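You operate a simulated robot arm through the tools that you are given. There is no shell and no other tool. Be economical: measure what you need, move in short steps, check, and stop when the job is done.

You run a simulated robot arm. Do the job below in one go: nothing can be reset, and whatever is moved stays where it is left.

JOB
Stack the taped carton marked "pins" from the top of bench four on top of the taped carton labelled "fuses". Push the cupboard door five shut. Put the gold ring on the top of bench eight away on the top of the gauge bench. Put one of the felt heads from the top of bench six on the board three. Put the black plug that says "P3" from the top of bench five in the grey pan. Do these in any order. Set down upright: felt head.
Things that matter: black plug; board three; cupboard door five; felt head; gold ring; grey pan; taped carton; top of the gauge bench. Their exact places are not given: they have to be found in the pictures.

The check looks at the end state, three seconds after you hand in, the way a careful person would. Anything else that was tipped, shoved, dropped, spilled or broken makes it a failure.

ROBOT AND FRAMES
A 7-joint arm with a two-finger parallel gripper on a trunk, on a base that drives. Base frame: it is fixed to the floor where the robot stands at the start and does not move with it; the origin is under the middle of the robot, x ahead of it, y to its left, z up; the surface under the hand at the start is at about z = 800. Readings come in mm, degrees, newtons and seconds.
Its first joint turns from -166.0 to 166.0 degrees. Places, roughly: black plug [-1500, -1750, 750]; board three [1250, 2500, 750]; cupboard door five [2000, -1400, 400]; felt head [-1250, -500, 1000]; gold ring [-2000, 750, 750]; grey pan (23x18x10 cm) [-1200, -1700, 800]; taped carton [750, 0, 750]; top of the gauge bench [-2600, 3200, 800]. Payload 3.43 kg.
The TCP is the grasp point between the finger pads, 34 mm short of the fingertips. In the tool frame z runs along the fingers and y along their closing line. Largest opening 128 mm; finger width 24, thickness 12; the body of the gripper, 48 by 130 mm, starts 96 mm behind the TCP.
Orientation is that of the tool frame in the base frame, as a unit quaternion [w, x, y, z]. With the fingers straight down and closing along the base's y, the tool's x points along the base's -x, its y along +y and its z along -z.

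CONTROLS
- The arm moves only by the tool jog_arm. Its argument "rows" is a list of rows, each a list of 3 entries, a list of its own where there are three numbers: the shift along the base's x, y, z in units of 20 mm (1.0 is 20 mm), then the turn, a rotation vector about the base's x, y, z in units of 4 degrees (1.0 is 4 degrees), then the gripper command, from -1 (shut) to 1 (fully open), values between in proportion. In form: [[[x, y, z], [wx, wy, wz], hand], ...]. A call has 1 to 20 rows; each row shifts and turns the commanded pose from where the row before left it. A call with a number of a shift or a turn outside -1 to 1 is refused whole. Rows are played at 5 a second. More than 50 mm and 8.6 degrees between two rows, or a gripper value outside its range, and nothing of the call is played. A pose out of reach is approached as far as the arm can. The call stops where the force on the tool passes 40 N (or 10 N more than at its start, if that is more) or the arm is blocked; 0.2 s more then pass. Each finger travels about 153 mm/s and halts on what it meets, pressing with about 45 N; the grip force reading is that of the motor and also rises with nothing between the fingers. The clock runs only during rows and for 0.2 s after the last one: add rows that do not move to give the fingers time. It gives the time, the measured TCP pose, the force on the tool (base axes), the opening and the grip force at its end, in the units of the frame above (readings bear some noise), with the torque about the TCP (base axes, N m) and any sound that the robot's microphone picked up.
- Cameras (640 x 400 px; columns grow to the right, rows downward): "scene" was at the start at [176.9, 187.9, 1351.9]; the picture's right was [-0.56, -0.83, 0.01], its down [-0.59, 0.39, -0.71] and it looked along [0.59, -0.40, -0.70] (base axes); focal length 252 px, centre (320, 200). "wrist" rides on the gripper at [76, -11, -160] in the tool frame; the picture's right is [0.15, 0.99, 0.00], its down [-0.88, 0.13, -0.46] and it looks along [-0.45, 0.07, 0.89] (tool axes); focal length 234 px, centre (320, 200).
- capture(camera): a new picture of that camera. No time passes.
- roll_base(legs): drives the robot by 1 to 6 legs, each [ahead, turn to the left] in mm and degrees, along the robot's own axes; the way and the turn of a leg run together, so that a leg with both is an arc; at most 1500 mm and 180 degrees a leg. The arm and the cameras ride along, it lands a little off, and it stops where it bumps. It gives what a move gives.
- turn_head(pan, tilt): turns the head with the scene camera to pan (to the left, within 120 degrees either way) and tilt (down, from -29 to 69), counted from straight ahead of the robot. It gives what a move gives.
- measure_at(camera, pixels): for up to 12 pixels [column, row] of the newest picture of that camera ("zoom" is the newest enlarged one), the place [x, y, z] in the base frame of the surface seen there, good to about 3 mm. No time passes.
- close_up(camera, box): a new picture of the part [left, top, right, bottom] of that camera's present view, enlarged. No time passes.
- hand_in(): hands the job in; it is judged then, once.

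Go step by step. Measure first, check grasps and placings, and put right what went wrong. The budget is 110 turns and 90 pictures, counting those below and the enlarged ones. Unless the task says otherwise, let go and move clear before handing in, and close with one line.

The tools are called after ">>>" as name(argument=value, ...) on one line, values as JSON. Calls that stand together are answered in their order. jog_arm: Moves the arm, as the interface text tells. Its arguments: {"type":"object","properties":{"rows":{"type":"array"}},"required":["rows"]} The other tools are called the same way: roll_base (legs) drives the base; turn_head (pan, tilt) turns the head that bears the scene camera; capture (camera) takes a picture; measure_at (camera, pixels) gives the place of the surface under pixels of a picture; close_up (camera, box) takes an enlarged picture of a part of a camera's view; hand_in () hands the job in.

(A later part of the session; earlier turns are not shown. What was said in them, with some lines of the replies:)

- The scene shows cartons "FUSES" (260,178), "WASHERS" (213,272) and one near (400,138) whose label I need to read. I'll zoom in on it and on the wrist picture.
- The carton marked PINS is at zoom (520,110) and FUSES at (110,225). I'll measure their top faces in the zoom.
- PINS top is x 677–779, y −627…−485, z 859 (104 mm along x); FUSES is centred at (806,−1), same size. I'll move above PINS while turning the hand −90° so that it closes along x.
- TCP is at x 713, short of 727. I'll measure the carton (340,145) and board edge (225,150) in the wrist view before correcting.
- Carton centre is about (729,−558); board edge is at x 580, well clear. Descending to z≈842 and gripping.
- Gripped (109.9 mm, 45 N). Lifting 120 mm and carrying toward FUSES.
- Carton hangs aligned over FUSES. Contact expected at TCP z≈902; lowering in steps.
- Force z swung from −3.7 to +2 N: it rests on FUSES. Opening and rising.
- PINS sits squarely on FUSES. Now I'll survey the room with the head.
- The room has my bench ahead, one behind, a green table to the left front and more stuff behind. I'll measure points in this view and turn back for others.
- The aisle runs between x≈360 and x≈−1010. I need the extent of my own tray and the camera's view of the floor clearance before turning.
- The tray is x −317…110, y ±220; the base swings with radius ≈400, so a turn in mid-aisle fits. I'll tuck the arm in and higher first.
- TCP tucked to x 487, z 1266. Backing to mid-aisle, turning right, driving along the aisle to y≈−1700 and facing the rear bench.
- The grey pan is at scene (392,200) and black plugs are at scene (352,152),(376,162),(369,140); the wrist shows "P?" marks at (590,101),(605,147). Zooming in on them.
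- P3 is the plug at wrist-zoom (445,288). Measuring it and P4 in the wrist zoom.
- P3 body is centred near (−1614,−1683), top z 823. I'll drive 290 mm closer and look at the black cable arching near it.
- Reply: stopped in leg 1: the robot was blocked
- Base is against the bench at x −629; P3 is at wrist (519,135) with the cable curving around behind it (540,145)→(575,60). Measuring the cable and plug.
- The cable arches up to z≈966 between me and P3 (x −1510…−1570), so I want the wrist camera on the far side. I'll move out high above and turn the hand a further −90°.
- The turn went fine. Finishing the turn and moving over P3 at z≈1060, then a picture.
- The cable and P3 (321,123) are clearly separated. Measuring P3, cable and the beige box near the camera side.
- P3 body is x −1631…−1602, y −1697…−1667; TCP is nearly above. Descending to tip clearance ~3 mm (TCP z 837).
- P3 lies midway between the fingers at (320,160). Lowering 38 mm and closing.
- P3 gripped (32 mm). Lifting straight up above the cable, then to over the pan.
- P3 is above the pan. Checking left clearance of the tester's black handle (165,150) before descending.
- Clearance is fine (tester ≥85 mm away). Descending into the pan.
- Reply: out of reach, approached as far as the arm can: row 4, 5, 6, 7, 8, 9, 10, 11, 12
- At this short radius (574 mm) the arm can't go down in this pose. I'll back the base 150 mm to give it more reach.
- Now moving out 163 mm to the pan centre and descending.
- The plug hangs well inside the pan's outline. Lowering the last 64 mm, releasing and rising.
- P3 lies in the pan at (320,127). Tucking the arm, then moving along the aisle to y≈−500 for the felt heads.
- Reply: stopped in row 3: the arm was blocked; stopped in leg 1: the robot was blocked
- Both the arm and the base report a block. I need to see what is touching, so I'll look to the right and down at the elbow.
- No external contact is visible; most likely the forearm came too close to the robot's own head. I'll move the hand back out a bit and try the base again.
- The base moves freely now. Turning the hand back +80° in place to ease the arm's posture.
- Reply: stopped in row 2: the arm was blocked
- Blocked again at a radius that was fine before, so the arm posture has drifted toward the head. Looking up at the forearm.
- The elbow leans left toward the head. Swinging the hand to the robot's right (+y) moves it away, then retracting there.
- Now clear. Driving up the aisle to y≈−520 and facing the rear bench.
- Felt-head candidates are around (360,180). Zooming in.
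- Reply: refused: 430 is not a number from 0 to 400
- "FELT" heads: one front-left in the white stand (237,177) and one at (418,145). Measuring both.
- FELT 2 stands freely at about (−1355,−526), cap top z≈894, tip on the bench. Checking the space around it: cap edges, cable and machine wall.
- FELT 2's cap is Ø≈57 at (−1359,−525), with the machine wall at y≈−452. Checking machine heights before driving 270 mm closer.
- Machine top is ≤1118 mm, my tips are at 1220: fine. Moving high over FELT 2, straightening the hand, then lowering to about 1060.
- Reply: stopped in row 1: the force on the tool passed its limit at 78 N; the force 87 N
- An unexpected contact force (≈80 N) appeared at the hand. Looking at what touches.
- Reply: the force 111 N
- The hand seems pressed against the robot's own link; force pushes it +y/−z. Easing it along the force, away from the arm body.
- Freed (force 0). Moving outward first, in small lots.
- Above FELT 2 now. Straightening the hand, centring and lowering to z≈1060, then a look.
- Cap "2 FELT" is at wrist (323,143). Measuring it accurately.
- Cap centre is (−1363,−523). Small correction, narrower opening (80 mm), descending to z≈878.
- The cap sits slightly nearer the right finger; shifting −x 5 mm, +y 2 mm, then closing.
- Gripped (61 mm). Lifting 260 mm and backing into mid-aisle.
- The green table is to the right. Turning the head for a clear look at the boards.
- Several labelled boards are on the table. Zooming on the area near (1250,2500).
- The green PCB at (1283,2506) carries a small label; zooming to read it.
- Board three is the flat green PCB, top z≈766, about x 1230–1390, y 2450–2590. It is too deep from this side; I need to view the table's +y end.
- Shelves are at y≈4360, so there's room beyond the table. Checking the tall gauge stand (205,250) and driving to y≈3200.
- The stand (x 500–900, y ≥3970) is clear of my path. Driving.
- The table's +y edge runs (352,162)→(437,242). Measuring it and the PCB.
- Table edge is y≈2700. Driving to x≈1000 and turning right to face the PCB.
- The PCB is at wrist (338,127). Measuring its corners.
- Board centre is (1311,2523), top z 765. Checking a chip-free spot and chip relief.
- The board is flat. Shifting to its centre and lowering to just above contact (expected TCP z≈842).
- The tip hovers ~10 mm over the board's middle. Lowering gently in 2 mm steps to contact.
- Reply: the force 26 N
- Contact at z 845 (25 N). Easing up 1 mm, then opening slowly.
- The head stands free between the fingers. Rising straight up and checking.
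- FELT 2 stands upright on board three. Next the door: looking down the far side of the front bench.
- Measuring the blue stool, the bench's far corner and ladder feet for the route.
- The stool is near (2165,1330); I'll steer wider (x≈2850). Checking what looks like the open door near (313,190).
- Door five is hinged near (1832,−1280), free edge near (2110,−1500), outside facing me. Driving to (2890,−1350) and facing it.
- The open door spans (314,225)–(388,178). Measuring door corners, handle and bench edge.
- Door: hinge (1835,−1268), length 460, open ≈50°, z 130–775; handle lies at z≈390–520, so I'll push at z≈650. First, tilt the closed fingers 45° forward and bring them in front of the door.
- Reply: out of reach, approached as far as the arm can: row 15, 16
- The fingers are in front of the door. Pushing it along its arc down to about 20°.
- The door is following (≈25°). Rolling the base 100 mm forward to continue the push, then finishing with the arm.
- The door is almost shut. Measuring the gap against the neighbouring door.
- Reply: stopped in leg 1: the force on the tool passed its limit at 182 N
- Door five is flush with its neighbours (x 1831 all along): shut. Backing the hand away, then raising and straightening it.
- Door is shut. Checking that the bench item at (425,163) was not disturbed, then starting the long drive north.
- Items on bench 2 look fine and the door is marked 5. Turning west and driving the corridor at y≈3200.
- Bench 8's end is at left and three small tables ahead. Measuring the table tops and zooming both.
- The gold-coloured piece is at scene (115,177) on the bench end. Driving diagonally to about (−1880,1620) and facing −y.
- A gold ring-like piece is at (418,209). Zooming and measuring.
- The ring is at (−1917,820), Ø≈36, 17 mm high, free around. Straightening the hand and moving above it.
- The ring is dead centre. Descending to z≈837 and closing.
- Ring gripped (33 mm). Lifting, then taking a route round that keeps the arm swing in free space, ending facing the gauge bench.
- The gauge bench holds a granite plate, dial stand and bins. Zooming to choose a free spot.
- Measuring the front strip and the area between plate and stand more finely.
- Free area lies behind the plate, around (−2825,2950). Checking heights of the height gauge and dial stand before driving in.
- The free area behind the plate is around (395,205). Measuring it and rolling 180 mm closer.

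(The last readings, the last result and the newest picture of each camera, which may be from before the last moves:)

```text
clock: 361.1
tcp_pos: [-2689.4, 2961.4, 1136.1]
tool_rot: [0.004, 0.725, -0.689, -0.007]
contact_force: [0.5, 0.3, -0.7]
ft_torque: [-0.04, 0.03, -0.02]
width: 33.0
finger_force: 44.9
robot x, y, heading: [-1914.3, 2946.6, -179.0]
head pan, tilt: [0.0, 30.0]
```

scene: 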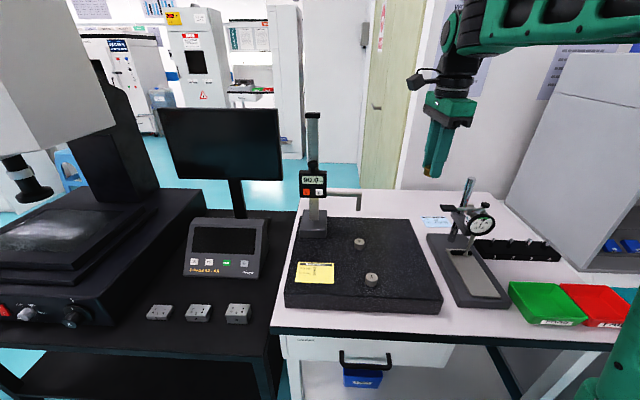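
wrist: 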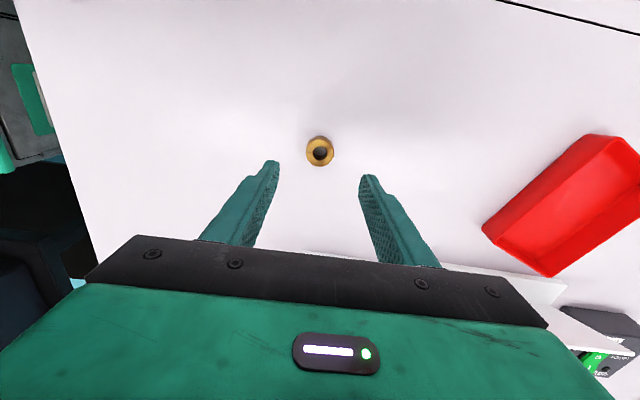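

Free area is x −2760…−2970, z 800. Moving to (−2835,2970) and lowering to z≈900 for a look.

>>> jog_arm(rows=[[[-1, 0.06, 0], [0, -0.22, 0], -0.8], [[-1, 0.06, 0], [0, 0, 0], -0.8], [[-1, 0.06, 0], [0, 0, 0], -0.8], [[-1, 0.06, 0], [0, 0, 0], -0.8], [[-1, 0.06, 0], [0, 0, 0], -0.8], [[-1, 0.06, 0], [0, 0, 0], -0.8], [[-1, 0.06, 0], [0, 0, 0], -0.8], [[-0.3, 0, -1], [0, 0, 0], -0.8], [[0, 0, -1], [0, 0, 0], -0.8], [[0, 0, -1], [0, 0, 0], -0.8], [[0, 0, -1], [0, 0, 0], -0.8], [[0, 0, -1], [0, 0, 0], -0.8], [[0, 0, -1], [0, 0, 0], -0.8], [[0, 0, -1], [0, 0, 0], -0.8], [[0, 0, -1], [0, 0, 0], -0.8], [[0, 0, -1], [0, 0, 0], -0.8], [[0, 0, -1], [0, 0, 0], -0.8], [[0, 0, 0], [0, 0, 0], -0.8]])

>>> capture(camera="wrist")

>>> capture(camera="scene")

```text
clock: 364.9
tcp_pos: [-2835.4, 2969.2, 938.7]
tool_rot: [-0.002, 0.726, -0.688, -0.002]
contact_force: [-0.3, -0.6, -0.6]
ft_torque: [0.01, 0.01, -0.01]
width: 32.6
finger_force: 44.9
robot x, y, heading: [-1919.4, 2940.2, -179.2]
head pan, tilt: [0.0, 30.0]
```

```text
10 pictures are left
```

wrist: 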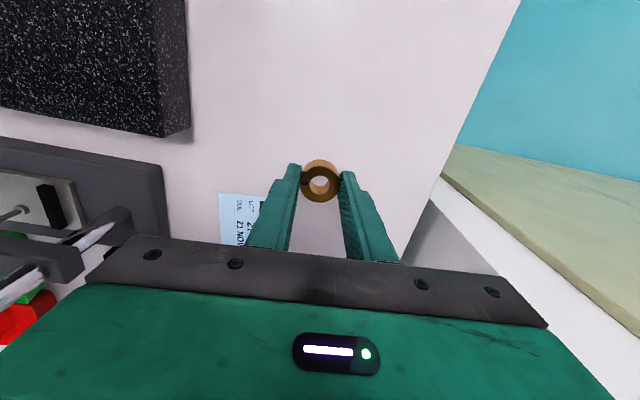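

```text
9 pictures are left
```

scene: 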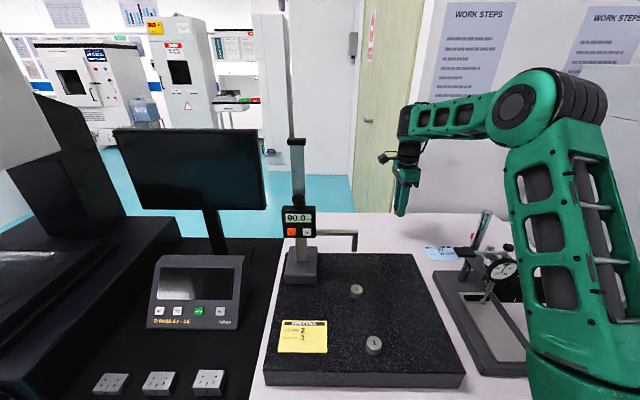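

The spot is clear. Lowering to contact (expected z≈836).

>>> jog_arm(rows=[[[0, 0, -1], [0, 0, 0], -0.8], [[0, 0, -1], [0, 0, 0], -0.8], [[0, 0, -1], [0, 0, 0], -0.8], [[0, 0, -1], [0, 0, 0], -0.8], [[0, 0, -0.8], [0, 0, 0], -0.8], [[0, 0, -0.2], [0, 0, 0], -0.8], [[0, 0, 0], [0, 0, 0], -0.8]])

```text
clock: 366.5
tcp_pos: [-2836.6, 2970.7, 838.1]
tool_rot: [-0.002, 0.726, -0.688, -0.001]
contact_force: [-0.2, -0.2, -0.4]
ft_torque: [0.02, -0.02, 0.02]
width: 33.0
finger_force: 45.1
robot x, y, heading: [-1914.9, 2940.9, -179.3]
head pan, tilt: [0.0, 30.0]
```

>>> jog_arm(rows=[[[0, 0, -0.1], [0, 0, 0], -0.8], [[0, 0, 0], [0, 0, 0], -0.8], [[0, 0, 0], [0, 0, 0], -0.3], [[0, 0, 0], [0, 0, 0], -0.1], [[0, 0, 0.5], [0, 0, 0], -0.1], [[0, 0, 1], [0, 0, 0], -0.1], [[0, 0, 1], [0, 0, 0], -0.1], [[0, 0, 1], [0, 0, 0], -0.1], [[0, 0, 1], [0, 0, 0], -0.1], [[0, 0, 1], [0, 0, 0], -0.1], [[0, 0, 1], [0, 0, 0], -0.1], [[0, 0, 1], [0, 0, 0], -0.1], [[0, 0, 1], [0, 0, 0], -0.1], [[0, 0, 1], [0, 0, 0], -0.1], [[0, 0, 1], [0, 0, 0], -0.1], [[0, 0, 1], [0, 0, 0], -0.1], [[0, 0, 1], [0, 0, 0], -0.1], [[0, 0, 1], [0, 0, 0], -0.1]])

>>> capture(camera="wrist")

```text
clock: 370.3
tcp_pos: [-2836.3, 2970.0, 1105.8]
tool_rot: [-0.002, 0.725, -0.689, -0.001]
contact_force: [0.2, 0.0, 0.0]
ft_torque: [-0.01, -0.01, 0.0]
width: 57.5
finger_force: 0.1
robot x, y, heading: [-1916.0, 2939.4, -179.1]
head pan, tilt: [0.0, 30.0]
```

```text
8 pictures are left
```

wrist: 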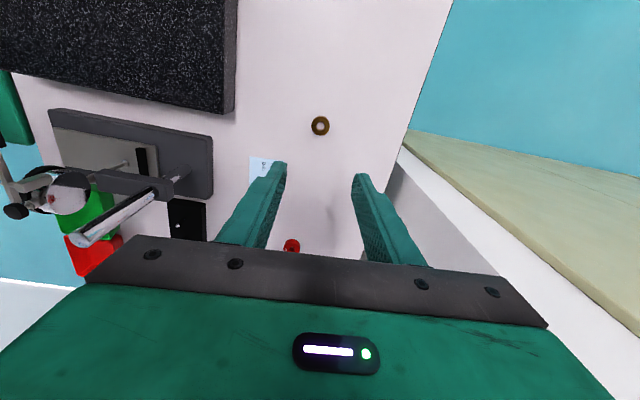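

The ring lies on the gauge bench at (320,126), and the hand is open and well clear. All five jobs were checked when done, so I'm handing in.

>>> hand_in()

```text
The job is handed in.
```

I did all five jobs and handed in: "pins" is on "fuses", door five is shut, the gold ring is on the gauge bench, felt head 2 stands upright on board three, and plug P3 is in the grey pan. I checked each in a picture or by measuring when I finished it, but did not look at the earlier ones again before handing in. I pushed door five a second time after it was already flush; the tool force peaked at 182 N, and I saw nothing disturbed.
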